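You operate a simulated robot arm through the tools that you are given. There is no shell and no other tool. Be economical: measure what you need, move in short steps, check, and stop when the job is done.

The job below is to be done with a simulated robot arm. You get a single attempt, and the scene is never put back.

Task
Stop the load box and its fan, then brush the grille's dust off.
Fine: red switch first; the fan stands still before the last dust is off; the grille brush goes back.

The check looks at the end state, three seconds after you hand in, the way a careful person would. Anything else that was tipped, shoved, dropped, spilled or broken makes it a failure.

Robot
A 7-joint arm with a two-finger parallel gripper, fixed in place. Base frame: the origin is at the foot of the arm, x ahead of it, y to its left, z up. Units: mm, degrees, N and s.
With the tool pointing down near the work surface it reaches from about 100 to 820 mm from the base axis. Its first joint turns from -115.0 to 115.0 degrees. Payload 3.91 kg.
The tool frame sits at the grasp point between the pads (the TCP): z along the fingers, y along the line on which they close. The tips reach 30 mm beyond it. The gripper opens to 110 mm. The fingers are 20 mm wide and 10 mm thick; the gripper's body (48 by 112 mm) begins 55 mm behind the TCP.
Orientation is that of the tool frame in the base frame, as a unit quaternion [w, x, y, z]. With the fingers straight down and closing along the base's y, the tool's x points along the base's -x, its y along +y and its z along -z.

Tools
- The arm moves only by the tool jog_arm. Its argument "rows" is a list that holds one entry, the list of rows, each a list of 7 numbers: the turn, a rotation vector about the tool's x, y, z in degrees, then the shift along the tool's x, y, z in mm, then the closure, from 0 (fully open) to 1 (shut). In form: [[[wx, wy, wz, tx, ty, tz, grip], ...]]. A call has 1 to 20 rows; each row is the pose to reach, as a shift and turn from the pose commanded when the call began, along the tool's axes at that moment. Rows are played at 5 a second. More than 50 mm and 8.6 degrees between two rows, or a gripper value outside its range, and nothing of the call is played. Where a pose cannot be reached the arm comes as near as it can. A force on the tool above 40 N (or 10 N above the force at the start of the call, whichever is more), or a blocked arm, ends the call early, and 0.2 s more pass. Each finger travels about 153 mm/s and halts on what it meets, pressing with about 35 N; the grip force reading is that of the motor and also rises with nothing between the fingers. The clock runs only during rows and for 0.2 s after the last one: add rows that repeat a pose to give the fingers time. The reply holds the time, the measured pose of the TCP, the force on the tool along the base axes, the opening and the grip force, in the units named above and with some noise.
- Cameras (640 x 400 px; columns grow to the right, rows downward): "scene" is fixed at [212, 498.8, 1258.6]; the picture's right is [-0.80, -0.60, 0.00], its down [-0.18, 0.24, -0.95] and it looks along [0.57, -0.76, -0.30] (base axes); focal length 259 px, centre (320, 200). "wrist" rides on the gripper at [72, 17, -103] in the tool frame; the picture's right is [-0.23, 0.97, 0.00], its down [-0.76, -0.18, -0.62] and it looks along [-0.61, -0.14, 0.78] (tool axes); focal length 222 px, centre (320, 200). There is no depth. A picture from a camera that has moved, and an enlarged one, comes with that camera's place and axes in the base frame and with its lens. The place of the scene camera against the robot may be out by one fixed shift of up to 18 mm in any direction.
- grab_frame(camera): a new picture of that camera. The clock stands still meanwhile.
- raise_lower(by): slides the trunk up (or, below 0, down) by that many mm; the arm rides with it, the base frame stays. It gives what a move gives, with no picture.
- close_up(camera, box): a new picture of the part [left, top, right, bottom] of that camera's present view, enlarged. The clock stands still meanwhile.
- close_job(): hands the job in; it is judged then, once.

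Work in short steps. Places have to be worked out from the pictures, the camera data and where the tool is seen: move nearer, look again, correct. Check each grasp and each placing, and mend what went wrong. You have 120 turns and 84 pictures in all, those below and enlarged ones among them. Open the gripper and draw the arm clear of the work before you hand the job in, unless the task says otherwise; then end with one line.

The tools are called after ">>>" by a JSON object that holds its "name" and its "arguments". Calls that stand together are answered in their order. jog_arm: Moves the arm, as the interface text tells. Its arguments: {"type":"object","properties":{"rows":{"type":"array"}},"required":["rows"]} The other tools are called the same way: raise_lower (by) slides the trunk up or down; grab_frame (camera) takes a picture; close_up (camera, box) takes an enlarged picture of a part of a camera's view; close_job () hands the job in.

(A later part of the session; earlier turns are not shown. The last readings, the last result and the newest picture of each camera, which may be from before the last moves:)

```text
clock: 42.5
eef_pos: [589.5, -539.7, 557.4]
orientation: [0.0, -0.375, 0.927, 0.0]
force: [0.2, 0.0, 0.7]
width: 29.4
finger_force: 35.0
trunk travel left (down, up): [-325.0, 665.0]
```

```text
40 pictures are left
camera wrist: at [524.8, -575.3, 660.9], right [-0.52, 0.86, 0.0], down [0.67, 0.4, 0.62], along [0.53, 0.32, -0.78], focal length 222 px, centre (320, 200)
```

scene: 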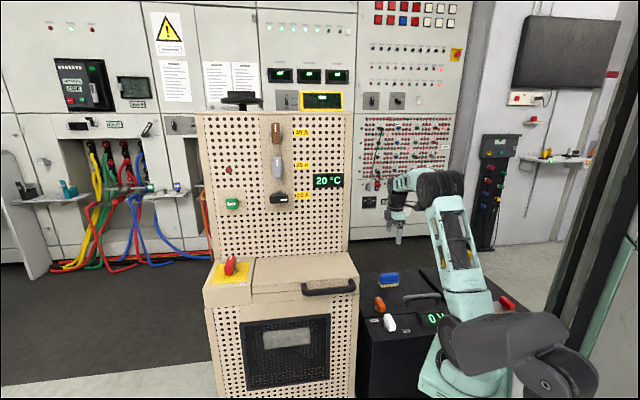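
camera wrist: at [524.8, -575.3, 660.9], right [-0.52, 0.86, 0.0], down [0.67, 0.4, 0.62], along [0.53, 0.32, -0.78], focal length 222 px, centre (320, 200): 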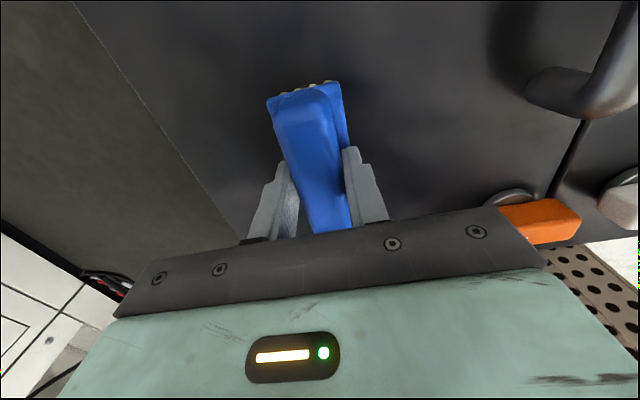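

The brush handle is gripped at 29.4 mm, with the pick pose at (589.5, -539.7, 557). I'll lift to z ≈ 650 and check.

>>> {"name": "jog_arm", "arguments": {"rows": [[[0, 0, 0, 0, 0, -15, 0.9], [0, 0, 0, 0, 0, -45, 0.9], [0, 0, 0, 0, 0, -90, 0.9]]]}}

>>> {"name": "close_up", "arguments": {"camera": "scene", "box": [340, 200, 460, 310]}}

```text
clock: 43.4
eef_pos: [588.4, -537.6, 646.3]
orientation: [0.0, -0.375, 0.927, 0.001]
force: [0.3, 0.6, -1.0]
width: 29.5
finger_force: 34.5
trunk travel left (down, up): [-325.0, 665.0]
```

```text
3.64 times, centred on (400, 255) of scene
camera zoom: at [212.0, 498.8, 1258.6], right [-0.8, -0.6, 0.0], down [-0.18, 0.24, -0.95], along [0.57, -0.76, -0.3], focal length 942 px, centre (29, 0)
```

zoom: 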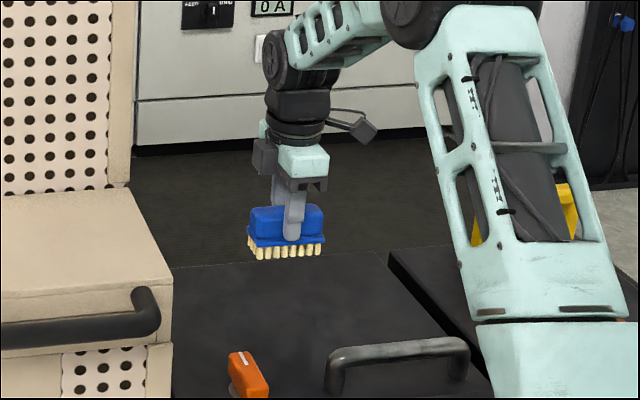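

The brush is in hand. Cross-checking views puts the dust centre at about (708, 27, 576), roughly 140 × 50 mm, with front normal (-0.68, 0.73). I'll carry the brush up and around in front of the load box.

>>> {"name": "jog_arm", "arguments": {"rows": [[[0, 0, 0, -2, 8, -45, 0.9], [0, 0, 0, -6, 24, -88, 0.9], [0, 0, 0, -12, 48, -128, 0.9], [0, 0, 0, -20, 76, -164, 0.9], [0, 0, 0, -29, 108, -195, 0.9], [0, 0, 0, -38, 142, -218, 0.9], [0, 0, 0, -46.5, 175, -234, 0.9], [0, 0, 0, -72, 213, -234, 0.9], [0, 0, 0, -97, 251, -234, 0.9], [0, 0, 0, -122, 289, -234, 0.9], [0, 0, 0, -147, 327, -234, 0.9], [0, 0, 0, -172, 365, -234, 0.9], [0, 0, 0, -198, 404, -234, 0.9], [0, 0, 0, -236, 431, -234, 0.9], [0, 0, 0, -275, 459, -234, 0.9], [0, 0, 0, -313, 487, -234, 0.9], [0, 0, 0, -352, 515, -234, 0.9], [0, 0, 0, -390, 543, -234, 0.9], [0, 0, 0, -429, 570, -234, 0.9]]]}}

```text
clock: 47.4
eef_pos: [501.8, 170.7, 880.8]
orientation: [-0.001, -0.375, 0.927, 0.0]
force: [0.5, 0.0, -0.8]
width: 29.3
finger_force: 35.3
out of reach, approached as far as the arm can: row 12, 13, 14
trunk travel left (down, up): [-325.0, 665.0]
```

Now I'll yaw the tool so that pitching it will face the grille.

>>> {"name": "jog_arm", "arguments": {"rows": [[[0, 0, 7.5, 0, 0, 0, 0.9], [0, 0, 15, 0, 0, 0, 0.9], [0, 0, 22.5, 0, 0, 0, 0.9], [0, 0, 30, 0, 0, 0, 0.9], [0, 0, 37.5, 0, 0, 0, 0.9], [0, 0, 45, 0, 0, 0, 0.9], [0, 0, 52.5, 0, 0, 0, 0.9], [0, 0, 60, 0, 0, 0, 0.9], [0, 0, 67.5, 0, 0, 0, 0.9], [0, 0, 75, 0, 0, 0, 0.9], [0, 0, 82.5, 0, 0, 0, 0.9], [0, 0, 91, 0, 0, 0, 0.9]]]}}

>>> {"name": "raise_lower", "arguments": {"by": -150}}

```text
clock: 50.0
eef_pos: [500.4, 169.5, 881.5]
orientation: [-0.001, 0.398, 0.917, 0.001]
force: [-0.6, -0.1, -1.5]
width: 29.3
finger_force: 35.2
trunk travel left (down, up): [-325.0, 665.0]
```

```text
clock: 51.7
eef_pos: [500.8, 169.7, 731.1]
orientation: [0.0, 0.398, 0.917, 0.001]
force: [-0.5, -0.1, -2.0]
width: 29.5
finger_force: 34.9
trunk travel left (down, up): [-175.0, 815.0]
```

Now I'll pitch to horizontal while moving to about 150 mm in front of the grille at z ≈ 600.

>>> {"name": "jog_arm", "arguments": {"rows": [[[0, -8, 0, -5, 4, 8, 0.9], [0, -16, 0, -12, 8, 18, 0.9], [0, -24, 0, -20, 12, 30, 0.9], [0, -32, 0, -28, 17, 42, 0.9], [0, -40, 0, -36, 22, 55, 0.9], [0, -48, 0, -44, 27, 68, 0.9], [0, -56, 0, -53, 32, 80, 0.9], [0, -64, 0, -62, 37, 92, 0.9], [0, -72, 0, -71, 42, 104, 0.9], [0, -80, 0, -80, 47, 116, 0.9], [0, -86, 0, -88, 51, 125, 0.9], [0, -90, 0, -96, 54, 131, 0.9]]]}}

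>>> {"name": "grab_frame", "arguments": {"camera": "wrist"}}

>>> {"name": "grab_frame", "arguments": {"camera": "scene"}}

```text
clock: 54.3
eef_pos: [605.4, 136.0, 600.1]
orientation: [0.649, 0.281, 0.648, -0.281]
force: [-0.5, 0.8, -1.3]
width: 29.5
finger_force: 35.4
trunk travel left (down, up): [-175.0, 815.0]
```

```text
38 pictures are left
camera wrist: at [546.2, 224.7, 528.6], right [0.71, 0.67, 0.23], down [-0.56, 0.33, 0.76], along [0.43, -0.67, 0.61], focal length 222 px, centre (320, 200)
```

wrist: 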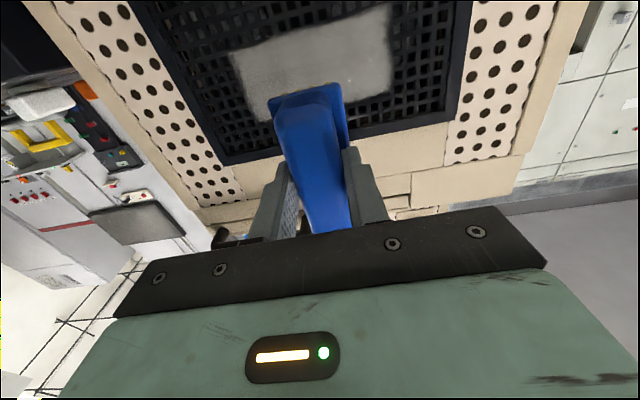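

```text
37 pictures are left
```

scene: 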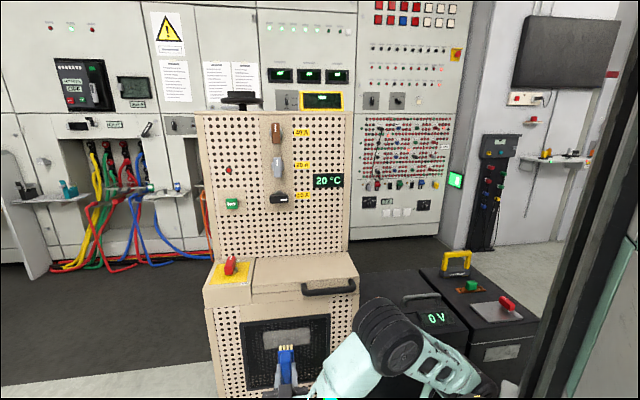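

I have a good view of the grille; I'll enlarge the mesh twice with time in between to see whether the blades move.

>>> {"name": "close_up", "arguments": {"camera": "wrist", "box": [150, 0, 480, 160]}}

>>> {"name": "jog_arm", "arguments": {"rows": [[[0, 0, 0, 0, 0, 0, 0.9], [0, 0, 0, 0, 0, 0, 0.9]]]}}

>>> {"name": "close_up", "arguments": {"camera": "wrist", "box": [150, 0, 480, 160]}}

```text
1.94 times, centred on (315, 80) of wrist
camera zoom: at [546.2, 224.7, 528.6], right [0.71, 0.67, 0.23], down [-0.56, 0.33, 0.76], along [0.43, -0.67, 0.61], focal length 431 px, centre (330, 433)
```

zoom: 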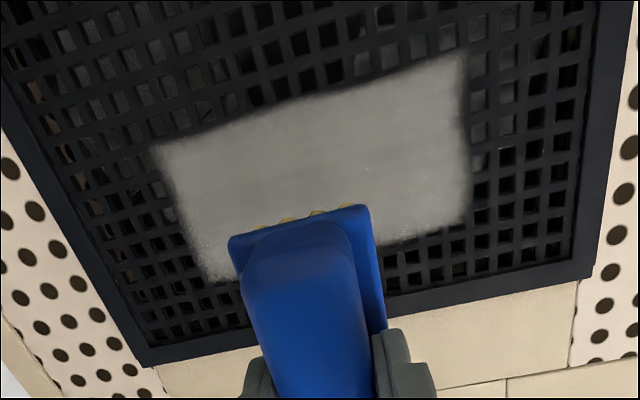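

```text
clock: 54.9
eef_pos: [604.7, 136.4, 600.6]
orientation: [0.648, 0.281, 0.65, -0.28]
force: [0.1, 0.7, -0.7]
width: 29.5
finger_force: 35.5
trunk travel left (down, up): [-175.0, 815.0]
```

```text
1.94 times, centred on (315, 80) of wrist
camera zoom: at [546.0, 224.8, 528.6], right [0.71, 0.67, 0.23], down [-0.56, 0.33, 0.76], along [0.43, -0.67, 0.61], focal length 431 px, centre (330, 433)
```

zoom: 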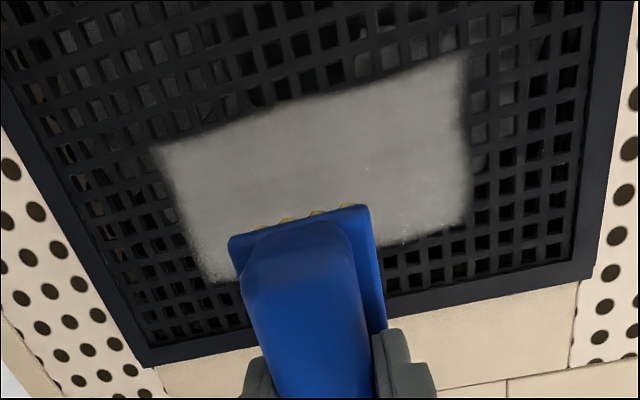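

>>> {"name": "close_up", "arguments": {"camera": "wrist", "box": [150, 0, 280, 80]}}

>>> {"name": "jog_arm", "arguments": {"rows": [[[0, 0, 0, 0, 0, 0, 0.9], [0, 0, 0, 0, 0, 0, 0.9], [0, 0, 0, 0, 0, 0, 0.9]]]}}

>>> {"name": "close_up", "arguments": {"camera": "wrist", "box": [150, 0, 280, 80]}}

```text
4.92 times, centred on (215, 40) of wrist
camera zoom: at [546.0, 224.8, 528.6], right [0.71, 0.67, 0.23], down [-0.56, 0.33, 0.76], along [0.43, -0.67, 0.61], focal length 1094 px, centre (837, 988)
```

zoom: 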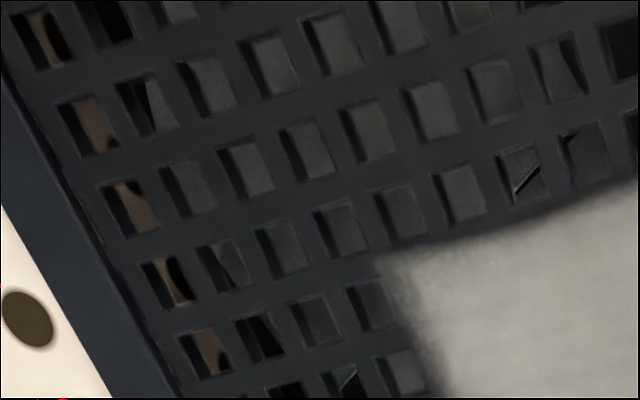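

```text
clock: 55.7
eef_pos: [605.2, 135.7, 599.2]
orientation: [0.648, 0.282, 0.649, -0.282]
force: [-0.4, 0.1, -1.4]
width: 29.2
finger_force: 35.2
trunk travel left (down, up): [-175.0, 815.0]
```

```text
4.92 times, centred on (215, 40) of wrist
camera zoom: at [546.0, 224.8, 528.7], right [0.71, 0.67, 0.23], down [-0.56, 0.33, 0.76], along [0.43, -0.67, 0.61], focal length 1094 px, centre (837, 988)
```

zoom: 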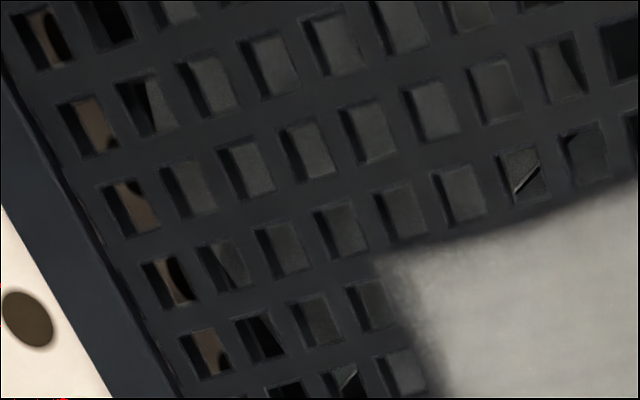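

The blade edges are identical in both frames, so the fan has stopped. The dust spans z 531–601 and is about 150 mm wide, centred at (711, 30, 566). I'll shift to the lateral start, lower to z 566 and approach.

>>> {"name": "jog_arm", "arguments": {"rows": [[[0, 0, 0, 10, -30, 10, 0.9], [0, 0, 0, 22, -65, 20, 0.9], [0, 0, 0, 34, -97, 35, 0.9], [0, 0, 0, 34, -97, 60, 0.9], [0, 0, 0, 34, -97, 70, 0.9]]]}}

>>> {"name": "grab_frame", "arguments": {"camera": "wrist"}}

>>> {"name": "close_up", "arguments": {"camera": "scene", "box": [220, 300, 400, 400]}}

```text
clock: 56.9
eef_pos: [583.5, 17.9, 566.9]
orientation: [0.649, 0.28, 0.649, -0.28]
force: [-0.5, -0.3, -1.2]
width: 29.4
finger_force: 35.2
trunk travel left (down, up): [-175.0, 815.0]
```

```text
32 pictures are left
camera wrist: at [524.2, 106.6, 495.4], right [0.71, 0.67, 0.23], down [-0.56, 0.33, 0.76], along [0.43, -0.67, 0.61], focal length 222 px, centre (320, 200)
```

wrist: 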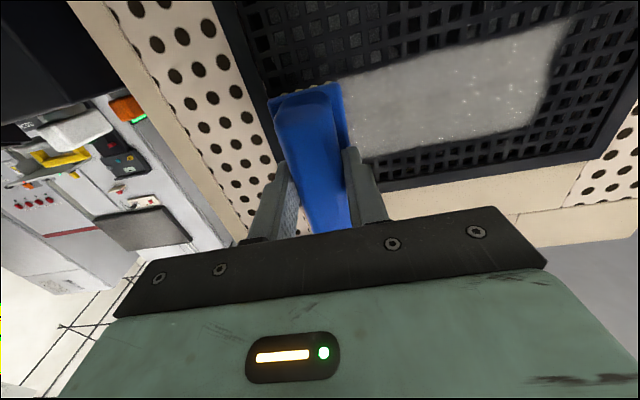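

```text
3.56 times, centred on (310, 350) of scene
camera zoom: at [212.0, 498.8, 1258.6], right [-0.8, -0.6, 0.0], down [-0.18, 0.24, -0.95], along [0.57, -0.76, -0.3], focal length 921 px, centre (356, -333)
```

zoom: 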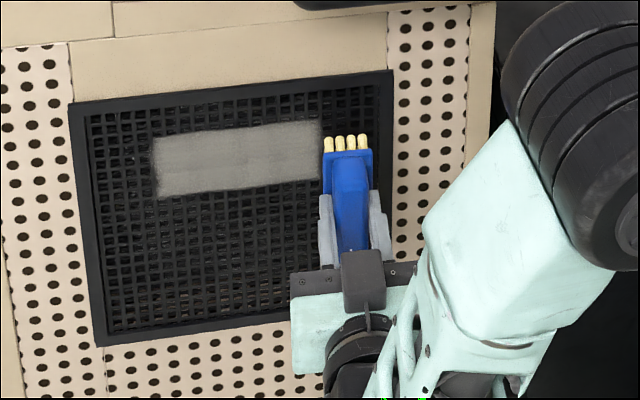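

The bristles are just short of the mesh and clear of the dust on its right. I'll shift 8 mm away from the frame and press in slowly until contact.

>>> {"name": "jog_arm", "arguments": {"rows": [[[0, 0, 0, 0, 8, 0, 0.9], [0, 0, 0, 0, 8, 4, 0.9], [0, 0, 0, 0, 8, 8, 0.9], [0, 0, 0, 0, 8, 11, 0.9], [0, 0, 0, 0, 8, 14, 0.9]]]}}

>>> {"name": "close_up", "arguments": {"camera": "scene", "box": [220, 300, 360, 400]}}

```text
clock: 58.1
eef_pos: [597.4, 14.7, 566.5]
orientation: [0.648, 0.281, 0.65, -0.281]
force: [-0.1, -0.5, -1.5]
width: 29.0
finger_force: 35.2
trunk travel left (down, up): [-175.0, 815.0]
```

```text
4.00 times, centred on (290, 350) of scene
camera zoom: at [212.0, 498.8, 1258.6], right [-0.8, -0.6, 0.0], down [-0.18, 0.24, -0.95], along [0.57, -0.76, -0.3], focal length 1036 px, centre (440, -400)
```

zoom: 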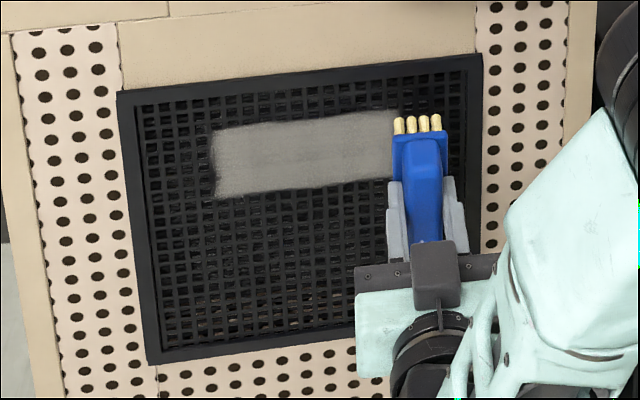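

No contact yet. I'll keep pressing in 3 mm steps.

>>> {"name": "jog_arm", "arguments": {"rows": [[[0, 0, 0, 0, 0, 3, 0.9], [0, 0, 0, 0, 0, 6, 0.9], [0, 0, 0, 0, 0, 9, 0.9]]]}}

```text
clock: 58.9
eef_pos: [603.5, 6.4, 566.7]
orientation: [0.648, 0.282, 0.649, -0.282]
force: [-0.4, 0.8, -1.1]
width: 29.5
finger_force: 35.1
trunk travel left (down, up): [-175.0, 815.0]
```

>>> {"name": "jog_arm", "arguments": {"rows": [[[0, 0, 0, 0, 0, 3, 0.9], [0, 0, 0, 0, 0, 5, 0.9], [0, 0, 0, 0, 0, 7, 0.9]]]}}

>>> {"name": "close_up", "arguments": {"camera": "wrist", "box": [240, 40, 440, 190]}}

```text
clock: 59.7
eef_pos: [608.9, 2.8, 566.0]
orientation: [0.648, 0.281, 0.649, -0.281]
force: [-0.5, -1.2, -0.9]
width: 29.4
finger_force: 34.9
trunk travel left (down, up): [-175.0, 815.0]
```

```text
2.67 times, centred on (340, 115) of wrist
camera zoom: at [549.9, 91.4, 493.9], right [0.71, 0.67, 0.23], down [-0.56, 0.33, 0.76], along [0.43, -0.67, 0.61], focal length 592 px, centre (267, 427)
```

zoom: 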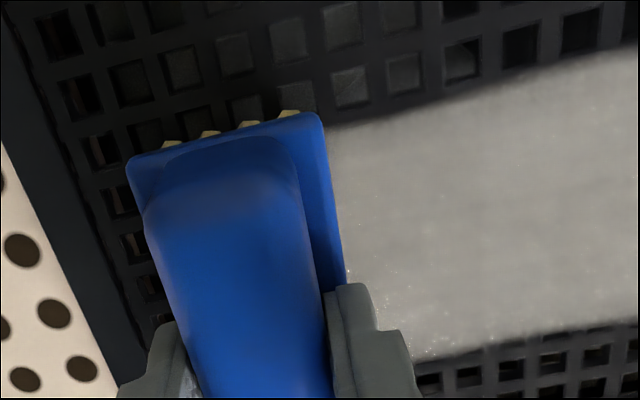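

>>> {"name": "jog_arm", "arguments": {"rows": [[[0, 0, 0, 0, 0, 2, 0.9], [0, 0, 0, 0, 0, 4, 0.9], [0, 0, 0, 0, 0, 6, 0.9], [0, 0, 0, 0, 0, 8, 0.9]]]}}

>>> {"name": "close_up", "arguments": {"camera": "scene", "box": [260, 310, 350, 380]}}

```text
clock: 60.7
eef_pos: [612.3, 0.6, 565.7]
orientation: [0.648, 0.279, 0.651, -0.279]
force: [-13.1, 7.5, 1.3]
width: 29.6
finger_force: 35.1
trunk travel left (down, up): [-175.0, 815.0]
stopped in row 4: the force on the tool passed its limit (the readings are from after the stop); the commanded pose is now the measured one
```

```text
5.71 times, centred on (305, 345) of scene
camera zoom: at [212.0, 498.8, 1258.6], right [-0.8, -0.6, 0.0], down [-0.18, 0.24, -0.95], along [0.57, -0.76, -0.3], focal length 1480 px, centre (406, -629)
```

zoom: 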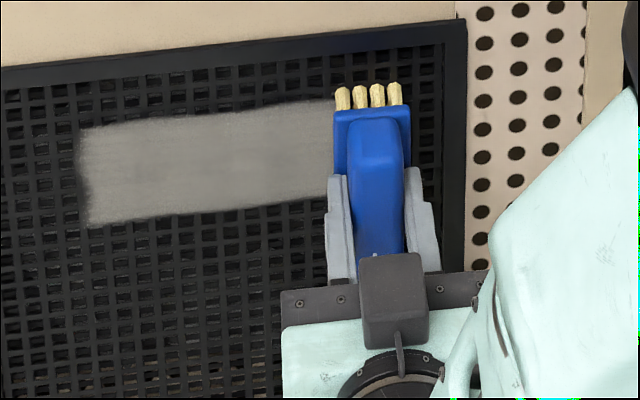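

The bristles now touch the mesh (about 15 N) at roughly 46 mm from the TCP. I'll ease off 1 mm and sweep sideways in short stages, watching the force.

>>> {"name": "jog_arm", "arguments": {"rows": [[[0, 0, 0, 0, 0, -1, 0.9], [0, 0, 0, 0, 8, -1, 0.9], [0, 0, 0, 0, 16, -1, 0.9], [0, 0, 0, 0, 24, -1, 0.9], [0, 0, 0, 0, 32, -1, 0.9], [0, 0, 0, 0, 40, -1, 0.9]]]}}

>>> {"name": "close_up", "arguments": {"camera": "scene", "box": [220, 310, 350, 390]}}

```text
clock: 62.1
eef_pos: [640.7, 27.4, 564.8]
orientation: [0.648, 0.279, 0.652, -0.279]
force: [-24.0, 12.4, -0.8]
width: 29.4
finger_force: 34.7
trunk travel left (down, up): [-175.0, 815.0]
```

```text
4.92 times, centred on (285, 350) of scene
camera zoom: at [212.0, 498.8, 1258.6], right [-0.8, -0.6, 0.0], down [-0.18, 0.24, -0.95], along [0.57, -0.76, -0.3], focal length 1275 px, centre (492, -538)
```

zoom: 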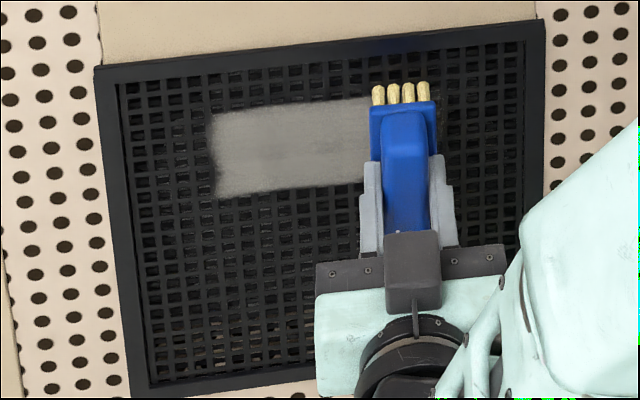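

The dust is coming off where the brush has passed. I'll ease off 1.5 mm with a slight slope and continue the sweep.

>>> {"name": "jog_arm", "arguments": {"rows": [[[0, 0, 0, 0, 0, -1.2, 0.9], [0, 0, 0, 0, 9, -1.4, 0.9], [0, 0, 0, 0, 18, -1.6, 0.9], [0, 0, 0, 0, 27, -1.8, 0.9], [0, 0, 0, 0, 36, -2, 0.9], [0, 0, 0, 0, 45, -2.2, 0.9]]]}}

>>> {"name": "jog_arm", "arguments": {"rows": [[[0, 0, 0, 0, 9, -0.2, 0.9], [0, 0, 0, 0, 18, -0.4, 0.9], [0, 0, 0, 0, 27, -0.6, 0.9], [0, 0, 0, 0, 36, -0.8, 0.9]]]}}

>>> {"name": "close_up", "arguments": {"camera": "scene", "box": [220, 310, 350, 390]}}

```text
clock: 63.5
eef_pos: [670.4, 59.7, 565.8]
orientation: [0.648, 0.28, 0.65, -0.28]
force: [-17.4, 9.2, -0.8]
width: 29.3
finger_force: 34.8
trunk travel left (down, up): [-175.0, 815.0]
```

```text
clock: 64.5
eef_pos: [696.7, 85.9, 565.1]
orientation: [0.648, 0.28, 0.651, -0.28]
force: [-18.3, 10.0, -1.0]
width: 29.4
finger_force: 35.0
trunk travel left (down, up): [-175.0, 815.0]
```

```text
4.92 times, centred on (285, 350) of scene
camera zoom: at [212.0, 498.8, 1258.6], right [-0.8, -0.6, 0.0], down [-0.18, 0.24, -0.95], along [0.57, -0.76, -0.3], focal length 1275 px, centre (492, -538)
```

zoom: 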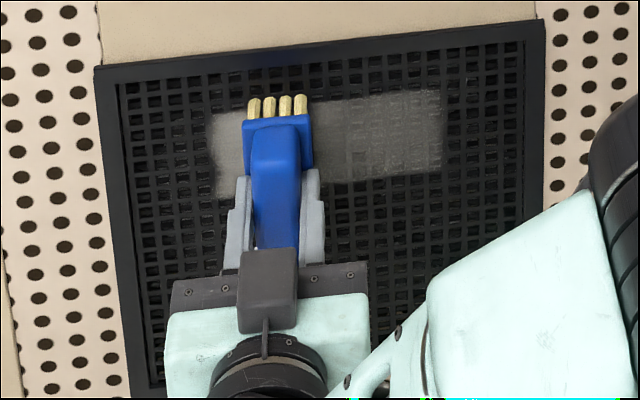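

The dust thins with each pass, so several strokes are needed. I'll finish this stroke and go back.

>>> {"name": "jog_arm", "arguments": {"rows": [[[0, 0, 0, 0, 10, -0.2, 0.9], [0, 0, 0, 0, 20, -0.4, 0.9], [0, 0, 0, 0, 30, -0.6, 0.9], [0, 0, 0, 0, 40, -0.8, 0.9], [0, 0, 0, 0, 50, -1, 0.9], [0, 0, 0, 0, 60, -1.2, 0.9], [0, 0, 0, 0, 70, -1.4, 0.9]]]}}

>>> {"name": "jog_arm", "arguments": {"rows": [[[0, 0, 0, 0, -10, 0.2, 0.9], [0, 0, 0, 0, -20, 0.4, 0.9], [0, 0, 0, 0, -30, 0.6, 0.9], [0, 0, 0, 0, -40, 0.8, 0.9], [0, 0, 0, 0, -50, 1, 0.9], [0, 0, 0, 0, -60, 1.2, 0.9], [0, 0, 0, 0, -70, 1.4, 0.9], [0, 0, 0, 0, -80, 1.6, 0.9], [0, 0, 0, 0, -90, 1.8, 0.9], [0, 0, 0, 0, -100, 2, 0.9], [0, 0, 0, 0, -110, 2.2, 0.9], [0, 0, 0, 0, -120, 2.4, 0.9], [0, 0, 0, 0, -130, 2.6, 0.9], [0, 0, 0, 0, -140, 2.8, 0.9], [0, 0, 0, 0, -150, 3, 0.9], [0, 0, 0, 0, -160, 3.2, 0.9], [0, 0, 0, 0, -170, 3.4, 0.9], [0, 0, 0, 0, -180, 3.6, 0.9], [0, 0, 0, 0, -190, 3.8, 0.9]]]}}

>>> {"name": "close_up", "arguments": {"camera": "scene", "box": [220, 310, 350, 390]}}

```text
clock: 66.1
eef_pos: [746.6, 135.3, 566.3]
orientation: [0.648, 0.28, 0.651, -0.28]
force: [-30.4, 14.9, 0.0]
width: 29.3
finger_force: 34.9
trunk travel left (down, up): [-175.0, 815.0]
```

```text
clock: 68.7
eef_pos: [663.5, 52.6, 563.9]
orientation: [0.648, 0.28, 0.65, -0.281]
force: [-19.9, 18.5, 6.6]
width: 29.2
finger_force: 34.7
trunk travel left (down, up): [-175.0, 815.0]
stopped in row 13: the force on the tool passed its limit (the readings are from after the stop); the commanded pose is now the measured one
```

```text
4.92 times, centred on (285, 350) of scene
camera zoom: at [212.0, 498.8, 1258.6], right [-0.8, -0.6, 0.0], down [-0.18, 0.24, -0.95], along [0.57, -0.76, -0.3], focal length 1275 px, centre (492, -538)
```

zoom: 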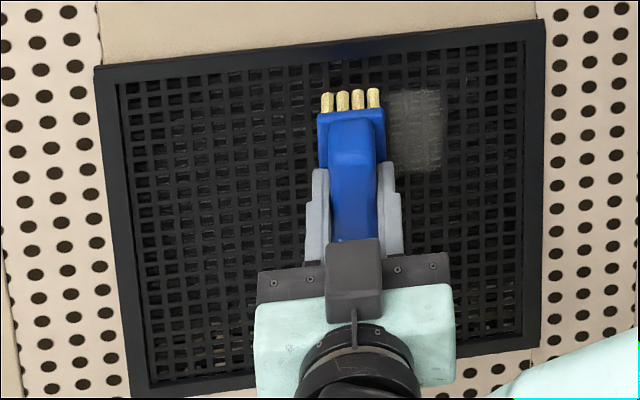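

The second pass removes it completely. I'll ease off slightly and finish the remaining right part.

>>> {"name": "jog_arm", "arguments": {"rows": [[[0, 0, 0, 0, 0, -1.5, 0.9], [0, 0, 0, 0, -10, -1.4, 0.9], [0, 0, 0, 0, -20, -1.3, 0.9], [0, 0, 0, 0, -30, -1.2, 0.9], [0, 0, 0, 0, -40, -1.1, 0.9], [0, 0, 0, 0, -50, -1, 0.9], [0, 0, 0, 0, -60, -0.9, 0.9], [0, 0, 0, 0, -68, -0.8, 0.9], [0, 0, 0, 0, -74, -0.7, 0.9]]]}}

>>> {"name": "close_up", "arguments": {"camera": "scene", "box": [220, 310, 350, 390]}}

```text
clock: 69.2
eef_pos: [662.8, 50.7, 562.0]
orientation: [0.648, 0.278, 0.651, -0.28]
force: [-21.9, 17.8, 5.5]
width: 29.6
finger_force: 35.2
trunk travel left (down, up): [-175.0, 815.0]
stopped in row 2: the force on the tool passed its limit (the readings are from after the stop); the commanded pose is now the measured one
```

```text
4.92 times, centred on (285, 350) of scene
camera zoom: at [212.0, 498.8, 1258.6], right [-0.8, -0.6, 0.0], down [-0.18, 0.24, -0.95], along [0.57, -0.76, -0.3], focal length 1275 px, centre (492, -538)
```

zoom: 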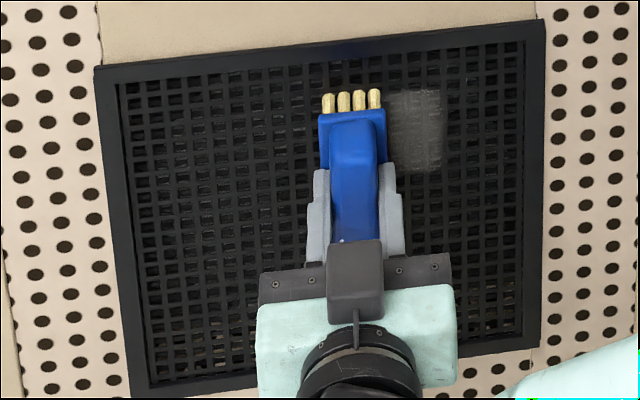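

The normal force is still high. I'll back off 6 mm to free the bristles, move to the remaining dust and make light contact again.

>>> {"name": "jog_arm", "arguments": {"rows": [[[0, 0, 0, 0, 0, -3, 0.9], [0, 0, 0, -3, 0, -6, 0.9], [0, 0, 0, -4, -15, -5, 0.9], [0, 0, 0, -4, -35, -3, 0.9], [0, 0, 0, -4, -55, -1, 0.9], [0, 0, 0, -4, -68, 0, 0.9]]]}}

>>> {"name": "close_up", "arguments": {"camera": "scene", "box": [220, 310, 350, 390]}}

```text
clock: 69.9
eef_pos: [660.9, 48.6, 563.0]
orientation: [0.646, 0.279, 0.65, -0.286]
force: [-20.0, 17.3, 3.0]
width: 29.3
finger_force: 34.9
trunk travel left (down, up): [-175.0, 815.0]
stopped in row 3: the force on the tool passed its limit (the readings are from after the stop); the commanded pose is now the measured one
```

```text
4.92 times, centred on (285, 350) of scene
camera zoom: at [212.0, 498.8, 1258.6], right [-0.8, -0.6, 0.0], down [-0.18, 0.24, -0.95], along [0.57, -0.76, -0.3], focal length 1275 px, centre (492, -538)
```

zoom: 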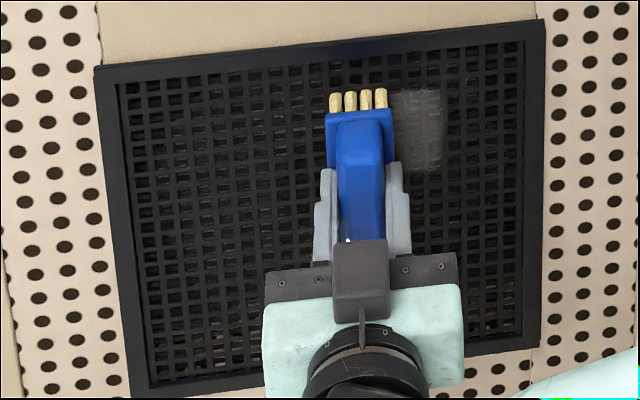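

The tool didn't back off as commanded, so something else may be blocking the arm. I'll take the full views.

>>> {"name": "grab_frame", "arguments": {"camera": "scene"}}

>>> {"name": "grab_frame", "arguments": {"camera": "wrist"}}

```text
22 pictures are left
```

scene: 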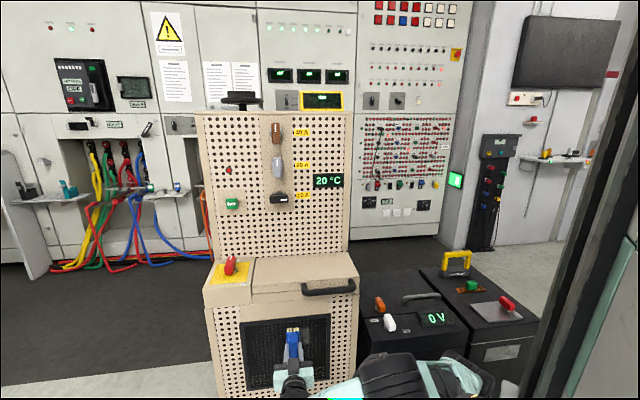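

```text
21 pictures are left
camera wrist: at [600.5, 136.3, 491.6], right [0.71, 0.67, 0.22], down [-0.55, 0.34, 0.77], along [0.44, -0.66, 0.61], focal length 222 px, centre (320, 200)
```

wrist: 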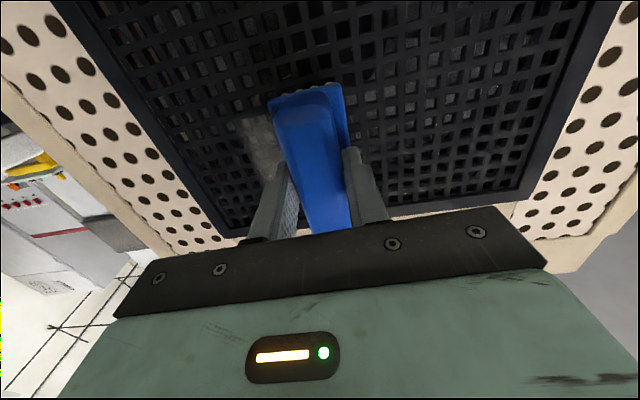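

The black boxes haven't moved. I'll try a pure retreat straight back from the grille to release the load.

>>> {"name": "jog_arm", "arguments": {"rows": [[[0, 0, 0, 0, 0, -8, 0.9], [0, 0, 0, 0, 0, -16, 0.9], [0, 0, 0, 0, 0, -24, 0.9]]]}}

```text
clock: 70.7
eef_pos: [651.3, 45.9, 562.0]
orientation: [0.641, 0.29, 0.644, -0.301]
force: [-0.4, 0.4, -0.8]
width: 29.5
finger_force: 35.0
trunk travel left (down, up): [-175.0, 815.0]
```

The tool force is now zero, but the pose lags about 20 mm in y, so an arm link is probably touching something. I'll move back left and away, where the arm moved freely.

>>> {"name": "jog_arm", "arguments": {"rows": [[[0, 0, 0, 0, 12, -6, 0.9], [0, 0, 0, 0, 24, -12, 0.9], [0, 0, 0, 0, 36, -24, 0.9], [0, 0, 0, -5, 40, -36, 0.9], [0, 0, 0, -10, 40, -48, 0.9], [0, 0, 0, -10, 40, -48, 0.9]]]}}

>>> {"name": "grab_frame", "arguments": {"camera": "scene"}}

```text
clock: 72.1
eef_pos: [652.8, 104.5, 569.2]
orientation: [0.639, 0.293, 0.642, -0.306]
force: [0.0, 0.3, -0.8]
width: 29.1
finger_force: 35.3
trunk travel left (down, up): [-175.0, 815.0]
```

```text
20 pictures are left
```

scene: 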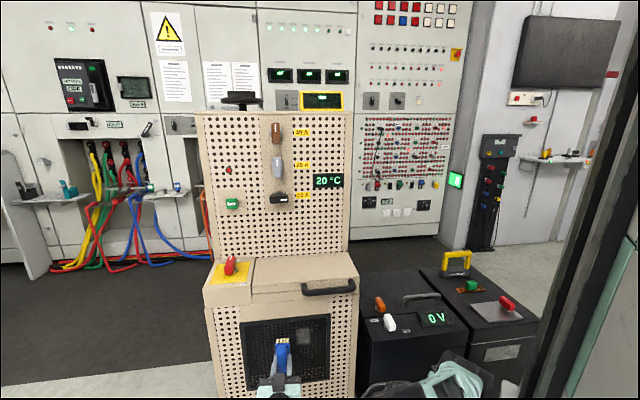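

Still lagging in the retreat direction. I'll raise the trunk 100 mm, as the brush is 48 mm clear of the grille, to free the low elbow.

>>> {"name": "raise_lower", "arguments": {"by": 100}}

>>> {"name": "jog_arm", "arguments": {"rows": [[[0, 0, 0, 0, 0, 0, 0.9], [0, 0, 0, 0, 0, 0, 0.9]]]}}

```text
clock: 73.4
eef_pos: [651.6, 107.6, 668.0]
orientation: [0.64, 0.291, 0.642, -0.304]
force: [-0.3, -0.6, -0.5]
width: 29.4
finger_force: 35.0
trunk travel left (down, up): [-275.0, 715.0]
```

```text
clock: 74.0
eef_pos: [651.7, 106.8, 670.4]
orientation: [0.641, 0.29, 0.643, -0.305]
force: [0.5, -0.1, -0.8]
width: 29.1
finger_force: 34.9
trunk travel left (down, up): [-275.0, 715.0]
```

>>> {"name": "jog_arm", "arguments": {"rows": [[[0, 0, 0, 0, 0, -15, 0.9], [0, 0, 0, 0, 0, -30, 0.9], [0, 0, 0, 0, 0, -45, 0.9], [0, 0, 0, 0, 0, -45, 0.9]]]}}

>>> {"name": "grab_frame", "arguments": {"camera": "scene"}}

```text
clock: 75.0
eef_pos: [636.4, 117.1, 668.9]
orientation: [0.631, 0.309, 0.635, -0.321]
force: [-0.2, -0.6, -0.6]
width: 29.4
finger_force: 35.3
trunk travel left (down, up): [-275.0, 715.0]
```

```text
19 pictures are left
```

scene: 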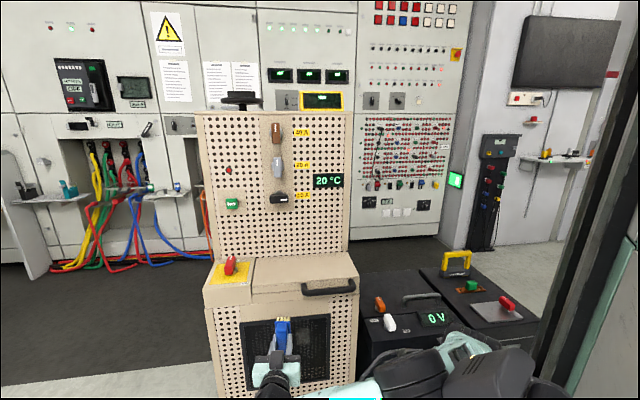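

The elbow seems to have drifted into a folded configuration. I'll pitch the tool back to pointing down here, in free space, to restore the earlier elbow-up posture.

>>> {"name": "jog_arm", "arguments": {"rows": [[[0, 8, 0, -8, 0, 0, 0.9], [0, 16, 0, -16, 0, 0, 0.9], [0, 24, 0, -24, 0, 0, 0.9], [0, 32, 0, -32, 0, 0, 0.9], [0, 40, 0, -40, 0, 0, 0.9], [0, 48, 0, -48, 0, 0, 0.9], [0, 56, 0, -56, 0, 0, 0.9], [0, 64, 0, -64, 0, 0, 0.9], [0, 72, 0, -72, 0, 0, 0.9], [0, 80, 0, -80, 0, 0, 0.9], [0, 86, 0, -86, 0, 0, 0.9], [0, 90, 0, -90, 0, 0, 0.9], [0, 90, 0, -90, 0, 0, 0.9]]]}}

>>> {"name": "grab_frame", "arguments": {"camera": "scene"}}

```text
clock: 75.6
eef_pos: [648.5, 95.6, 658.8]
orientation: [0.567, 0.33, 0.679, -0.33]
force: [0.6, 1.2, -0.3]
width: 29.4
finger_force: 34.8
trunk travel left (down, up): [-275.0, 715.0]
stopped in row 2: the arm was blocked; the commanded pose is now the measured one
```

```text
18 pictures are left
```

scene: 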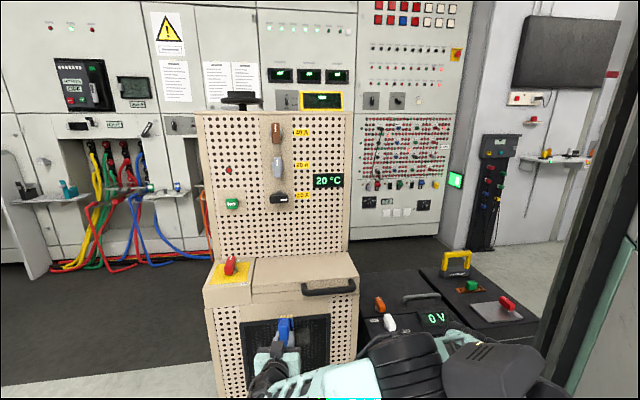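

Blocked: the elbow looks fully folded. I'll move outward to the left along the front to unfold it, then pitch down there.

>>> {"name": "jog_arm", "arguments": {"rows": [[[0, 0, 0, 0, 15, -2, 0.9], [0, 0, 0, 0, 30, -6, 0.9], [0, 0, 0, 0, 50, -12, 0.9], [0, 0, 0, 0, 70, -18, 0.9], [0, 0, 0, 0, 90, -24, 0.9], [0, 0, 0, 0, 110, -30, 0.9], [0, 0, 0, 0, 110, -30, 0.9]]]}}

```text
clock: 77.2
eef_pos: [721.7, 186.0, 655.9]
orientation: [0.567, 0.329, 0.68, -0.327]
force: [-0.3, 0.4, -1.5]
width: 29.2
finger_force: 34.6
trunk travel left (down, up): [-275.0, 715.0]
```

Freed and tracking exactly. Now I'll pitch the tool down here while rising a bit.

>>> {"name": "jog_arm", "arguments": {"rows": [[[0, 8, 0, -8, 2, -2, 0.9], [0, 16, 0, -16, 4, -4, 0.9], [0, 24, 0, -24, 6, -6, 0.9], [0, 32, 0, -32, 8, -8, 0.9], [0, 40, 0, -40, 10, -10, 0.9], [0, 48, 0, -48, 12, -12, 0.9], [0, 56, 0, -56, 14, -14, 0.9], [0, 64, 0, -64, 16, -16, 0.9], [0, 72, 0, -72, 18, -18, 0.9], [0, 80, 0, -80, 20, -20, 0.9], [0, 80, 0, -80, 20, -20, 0.9]]]}}

>>> {"name": "grab_frame", "arguments": {"camera": "scene"}}

```text
clock: 79.6
eef_pos: [735.6, 207.3, 737.0]
orientation: [-0.003, 0.462, 0.886, -0.039]
force: [0.2, -0.2, -0.7]
width: 29.4
finger_force: 35.2
trunk travel left (down, up): [-275.0, 715.0]
```

```text
17 pictures are left
```

scene: 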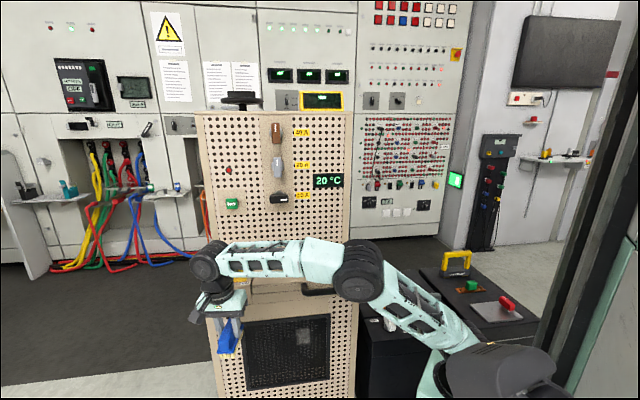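

The elbow-up posture is back and only a small dust remnant is left at the grille's right. I'll correct the orientation and return to the earlier staging point.

>>> {"name": "jog_arm", "arguments": {"rows": [[[-0.6, 0.2, -1.2, 14, -31, -11, 0.9], [-1.2, 0.4, -2.4, 29, -63, -23, 0.9], [-1.8, 0.6, -3.6, 43, -95, -35, 0.9], [-2.4, 0.8, -4.8, 58, -126, -46, 0.9], [-3, 1, -6, 72, -158, -58, 0.9], [-3.6, 1.2, -7.1, 87, -190, -70, 0.9], [-4.2, 1.45, -8.2, 101.6, -221, -81.5, 0.9], [-4.2, 1.45, -8.2, 101.6, -221, -81.5, 0.9]]]}}

>>> {"name": "raise_lower", "arguments": {"by": -100}}

```text
clock: 81.4
eef_pos: [498.6, 169.7, 832.6]
orientation: [0.0, 0.398, 0.917, -0.001]
force: [-1.5, -0.2, -1.3]
width: 29.3
finger_force: 34.9
trunk travel left (down, up): [-275.0, 715.0]
```

```text
clock: 82.7
eef_pos: [498.9, 168.9, 731.8]
orientation: [0.0, 0.399, 0.917, 0.0]
force: [-0.3, 0.2, -1.9]
width: 29.2
finger_force: 35.0
trunk travel left (down, up): [-175.0, 815.0]
```

Staging is reproduced. I'll repeat the pitch and approach that worked before.

>>> {"name": "jog_arm", "arguments": {"rows": [[[0, -8, 0, -5, 4, 8, 0.9], [0, -16, 0, -12, 8, 18, 0.9], [0, -24, 0, -20, 12, 30, 0.9], [0, -32, 0, -28, 17, 42, 0.9], [0, -40, 0, -36, 22, 55, 0.9], [0, -48, 0, -44, 27, 68, 0.9], [0, -56, 0, -53, 32, 80, 0.9], [0, -64, 0, -62, 37, 92, 0.9], [0, -72, 0, -71, 42, 104, 0.9], [0, -80, 0, -80, 47, 116, 0.9], [0, -86, 0, -88, 51, 125, 0.9], [0, -90, 0, -96, 54, 131, 0.9]]]}}

>>> {"name": "jog_arm", "arguments": {"rows": [[[0, 0, 0, 10, -30, 10, 0.9], [0, 0, 0, 22, -60, 20, 0.9], [0, 0, 0, 34, -87, 35, 0.9], [0, 0, 0, 34, -87, 60, 0.9], [0, 0, 0, 34, -87, 80, 0.9], [0, 0, 0, 34, -87, 94, 0.9]]]}}

>>> {"name": "grab_frame", "arguments": {"camera": "wrist"}}

```text
clock: 85.3
eef_pos: [604.0, 137.5, 600.4]
orientation: [0.649, 0.281, 0.648, -0.282]
force: [-0.5, -0.2, -0.8]
width: 29.5
finger_force: 34.3
trunk travel left (down, up): [-175.0, 815.0]
```

```text
clock: 86.7
eef_pos: [604.0, 9.6, 567.4]
orientation: [0.648, 0.282, 0.649, -0.282]
force: [-0.1, -0.5, -0.8]
width: 29.2
finger_force: 35.1
trunk travel left (down, up): [-175.0, 815.0]
```

```text
16 pictures are left
camera wrist: at [545.3, 97.7, 496.1], right [0.71, 0.66, 0.23], down [-0.55, 0.33, 0.76], along [0.43, -0.67, 0.61], focal length 222 px, centre (320, 200)
```

wrist: 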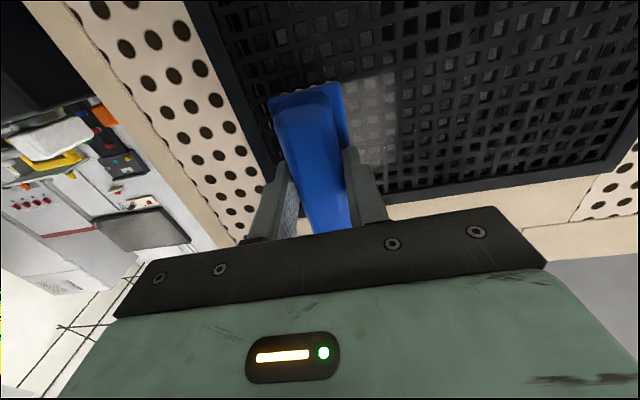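

The remaining strip is right next to the brush. I'll press to light contact and sweep 70 mm left.

>>> {"name": "jog_arm", "arguments": {"rows": [[[0, 0, 0, 0, 0, 5, 0.9], [0, 0, 0, 0, 0, 9, 0.9], [0, 0, 0, 0, 0, 11.5, 0.9], [0, 0, 0, 0, 8, 11.3, 0.9], [0, 0, 0, 0, 16, 11.1, 0.9], [0, 0, 0, 0, 24, 10.9, 0.9], [0, 0, 0, 0, 32, 10.7, 0.9], [0, 0, 0, 0, 40, 10.5, 0.9], [0, 0, 0, 0, 48, 10.3, 0.9], [0, 0, 0, 0, 56, 10.1, 0.9], [0, 0, 0, 0, 64, 9.9, 0.9], [0, 0, 0, 0, 72, 9.7, 0.9]]]}}

>>> {"name": "close_up", "arguments": {"camera": "scene", "box": [220, 310, 350, 390]}}

```text
clock: 89.3
eef_pos: [663.5, 51.7, 568.1]
orientation: [0.648, 0.282, 0.649, -0.281]
force: [-32.6, 18.2, 0.5]
width: 29.6
finger_force: 34.6
trunk travel left (down, up): [-175.0, 815.0]
```

```text
4.92 times, centred on (285, 350) of scene
camera zoom: at [212.0, 498.8, 1258.6], right [-0.8, -0.6, 0.0], down [-0.18, 0.24, -0.95], along [0.57, -0.76, -0.3], focal length 1275 px, centre (492, -538)
```

zoom: 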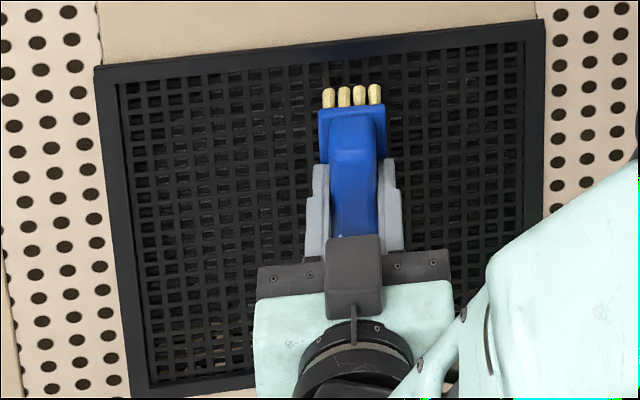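

The grille looks clean. I'll retreat to the earlier free pose and inspect.

>>> {"name": "jog_arm", "arguments": {"rows": [[[0, 0, 0, 0, 0, -15, 0.9], [0, 0, 0, 0, 5, -40, 0.9], [0, 0, 0, -10, 10, -65, 0.9], [0, 0, 0, -22, 15, -85, 0.9], [0, 0, 0, -33, 15, -101, 0.9], [0, 0, 0, -33, 15, -101, 0.9]]]}}

>>> {"name": "grab_frame", "arguments": {"camera": "wrist"}}

>>> {"name": "close_up", "arguments": {"camera": "scene", "box": [230, 310, 340, 395]}}

```text
clock: 90.7
eef_pos: [605.4, 134.6, 600.7]
orientation: [0.648, 0.283, 0.648, -0.283]
force: [0.5, -0.2, -0.7]
width: 29.7
finger_force: 35.2
trunk travel left (down, up): [-175.0, 815.0]
```

```text
14 pictures are left
camera wrist: at [546.5, 222.2, 529.2], right [0.71, 0.66, 0.23], down [-0.55, 0.34, 0.76], along [0.43, -0.67, 0.61], focal length 222 px, centre (320, 200)
```

wrist: 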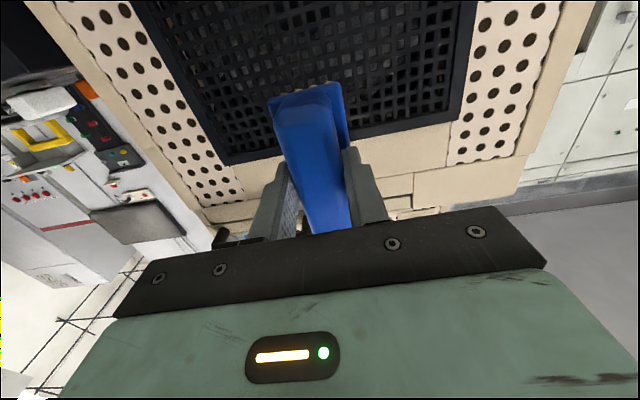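

```text
4.71 times, centred on (285, 352) of scene
camera zoom: at [212.0, 498.8, 1258.6], right [-0.8, -0.6, 0.0], down [-0.18, 0.24, -0.95], along [0.57, -0.76, -0.3], focal length 1219 px, centre (485, -518)
```

zoom: 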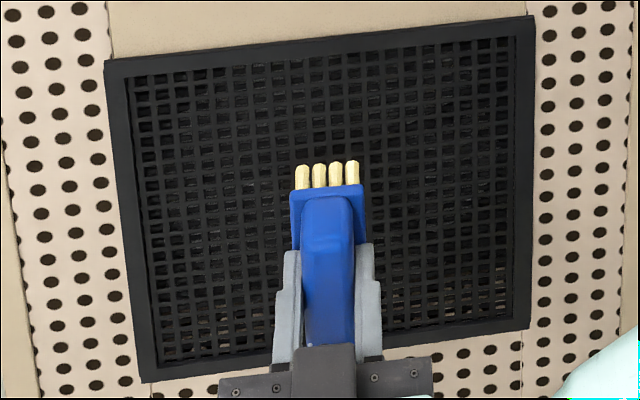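

The grille is entirely clean. Now I'll return the brush by reversing the pitch to the staging point.

>>> {"name": "jog_arm", "arguments": {"rows": [[[0, 4, 0, -6, -3, -8, 0.9], [0, 12, 0, -16, -8, -18, 0.9], [0, 20, 0, -28, -12, -28, 0.9], [0, 28, 0, -40, -17, -37, 0.9], [0, 36, 0, -52, -22, -46, 0.9], [0, 44, 0, -64, -27, -54, 0.9], [0, 52, 0, -76, -32, -62, 0.9], [0, 60, 0, -88, -37, -70, 0.9], [0, 68, 0, -100, -42, -78, 0.9], [0, 76, 0, -112, -46, -85, 0.9], [0, 84, 0, -122, -50, -92, 0.9], [0, 90, 0, -130, -53, -97, 0.9]]]}}

>>> {"name": "raise_lower", "arguments": {"by": 150}}

>>> {"name": "jog_arm", "arguments": {"rows": [[[0, 0, -7.5, 0, 0, 0, 0.9], [0, 0, -15, 0, 0, 0, 0.9], [0, 0, -22.5, 0, 0, 0, 0.9], [0, 0, -30, 0, 0, 0, 0.9], [0, 0, -37.5, 0, 0, 0, 0.9], [0, 0, -45, 0, 0, 0, 0.9], [0, 0, -52.5, 0, 0, 0, 0.9], [0, 0, -60, 0, 0, 0, 0.9], [0, 0, -67.5, 0, 0, 0, 0.9], [0, 0, -75, 0, 0, 0, 0.9], [0, 0, -82.5, 0, 0, 0, 0.9], [0, 0, -91, 0, 0, 0, 0.9]]]}}

```text
clock: 93.3
eef_pos: [501.7, 169.3, 731.5]
orientation: [-0.001, 0.399, 0.917, 0.001]
force: [-0.1, 0.2, -0.9]
width: 29.4
finger_force: 34.8
trunk travel left (down, up): [-175.0, 815.0]
```

```text
clock: 95.1
eef_pos: [502.0, 168.6, 881.1]
orientation: [0.0, 0.399, 0.917, 0.001]
force: [-0.2, 0.2, -0.5]
width: 29.1
finger_force: 34.5
trunk travel left (down, up): [-325.0, 665.0]
```

```text
clock: 97.7
eef_pos: [500.6, 169.2, 880.9]
orientation: [-0.001, -0.375, 0.927, 0.0]
force: [-0.6, 0.1, -0.1]
width: 29.5
finger_force: 34.9
trunk travel left (down, up): [-325.0, 665.0]
```

Orientation matches the pick. I'll carry the brush back along the same path to above its spot.

>>> {"name": "jog_arm", "arguments": {"rows": [[[0, 0, 0, 36, -30, 0, 0.9], [0, 0, 0, 72, -60, 0, 0.9], [0, 0, 0, 108, -90, 0, 0.9], [0, 0, 0, 144, -120, 0, 0.9], [0, 0, 0, 180, -150, 0, 0.9], [0, 0, 0, 215.5, -180, 0, 0.9], [0, 0, 0, 243, -215, 0, 0.9], [0, 0, 0, 271, -251, 0, 0.9], [0, 0, 0, 299, -287, 0, 0.9], [0, 0, 0, 327, -323, 0, 0.9], [0, 0, 0, 355, -359, 0, 0.9], [0, 0, 0, 382, -394, 0, 0.9], [0, 0, 0, 390, -425, 18, 0.9], [0, 0, 0, 398, -458, 45, 0.9], [0, 0, 0, 406, -490, 78, 0.9], [0, 0, 0, 414, -520, 115, 0.9], [0, 0, 0, 421, -545, 155, 0.9], [0, 0, 0, 426, -562, 195, 0.9], [0, 0, 0, 428.8, -570.8, 235, 0.9], [0, 0, 0, 428.8, -570.8, 235, 0.9]]]}}

>>> {"name": "grab_frame", "arguments": {"camera": "wrist"}}

```text
clock: 101.9
eef_pos: [591.9, -536.6, 645.2]
orientation: [0.0, -0.374, 0.927, 0.0]
force: [-0.6, 0.1, -1.3]
width: 29.6
finger_force: 35.1
out of reach, approached as far as the arm can: row 6
trunk travel left (down, up): [-325.0, 665.0]
```

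```text
12 pictures are left
camera wrist: at [526.6, -573.9, 749.6], right [-0.51, 0.86, 0.0], down [0.67, 0.4, 0.62], along [0.54, 0.32, -0.78], focal length 222 px, centre (320, 200)
```

wrist: 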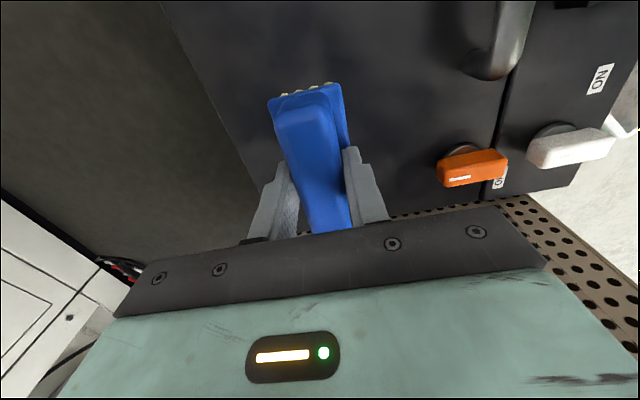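

I'll lower to about 3 mm above the pick height, then step down to contact.

>>> {"name": "jog_arm", "arguments": {"rows": [[[0, 0, 0, 2, 0, 30, 0.9], [0, 0, 0, 4, -0.4, 60, 0.9], [0, 0, 0, 4, -0.4, 76, 0.9], [0, 0, 0, 4, -0.4, 82, 0.9], [0, 0, 0, 4, -0.4, 84, 0.9]]]}}

>>> {"name": "jog_arm", "arguments": {"rows": [[[0, 0, 0, 0, 0, 1, 0.9], [0, 0, 0, 0, 0, 2, 0.9], [0, 0, 0, 0, 0, 3, 0.9]]]}}

```text
clock: 103.1
eef_pos: [588.9, -541.7, 562.2]
orientation: [0.0, -0.373, 0.928, 0.0]
force: [0.3, 0.6, -1.4]
width: 29.3
finger_force: 34.6
trunk travel left (down, up): [-325.0, 665.0]
```

```text
clock: 103.9
eef_pos: [586.5, -541.6, 559.8]
orientation: [0.0, -0.375, 0.927, 0.001]
force: [0.2, 0.0, 0.2]
width: 29.3
finger_force: 34.9
trunk travel left (down, up): [-325.0, 665.0]
```

>>> {"name": "jog_arm", "arguments": {"rows": [[[0, 0, 0, 0, 0, 1, 0.9], [0, 0, 0, 0, 0, 2, 0.9]]]}}

>>> {"name": "close_up", "arguments": {"camera": "scene", "box": [350, 240, 440, 310]}}

```text
clock: 104.5
eef_pos: [586.4, -541.2, 558.0]
orientation: [0.0, -0.375, 0.927, 0.0]
force: [0.3, -0.5, -1.5]
width: 29.2
finger_force: 34.7
trunk travel left (down, up): [-325.0, 665.0]
```

```text
5.71 times, centred on (395, 275) of scene
camera zoom: at [212.0, 498.8, 1258.6], right [-0.8, -0.6, 0.0], down [-0.18, 0.24, -0.95], along [0.57, -0.76, -0.3], focal length 1480 px, centre (-109, -229)
```

zoom: 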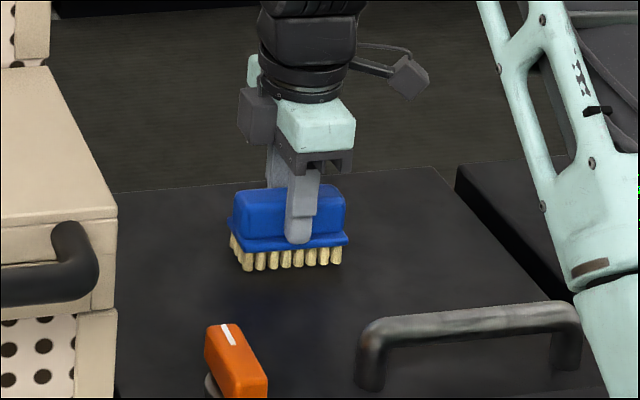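

The bristles still look about 5 mm above the surface, because the brush slid slightly into the grip. I'll keep stepping down gently until contact.

>>> {"name": "jog_arm", "arguments": {"rows": [[[0, 0, 0, 0, 0, 1, 0.9], [0, 0, 0, 0, 0, 2, 0.9], [0, 0, 0, 0, 0, 3, 0.9]]]}}

>>> {"name": "jog_arm", "arguments": {"rows": [[[0, 0, 0, 0, 0, 0.7, 0.9], [0, 0, 0, 0, 0, 1.4, 0.9]]]}}

```text
clock: 105.3
eef_pos: [586.9, -543.2, 555.9]
orientation: [0.0, -0.375, 0.927, -0.002]
force: [-0.7, 3.3, 15.9]
width: 29.4
finger_force: 34.9
trunk travel left (down, up): [-325.0, 665.0]
```

```text
clock: 105.9
eef_pos: [587.0, -543.8, 555.9]
orientation: [0.0, -0.375, 0.927, -0.001]
force: [-3.3, 4.2, 31.3]
width: 29.4
finger_force: 34.8
trunk travel left (down, up): [-325.0, 665.0]
```

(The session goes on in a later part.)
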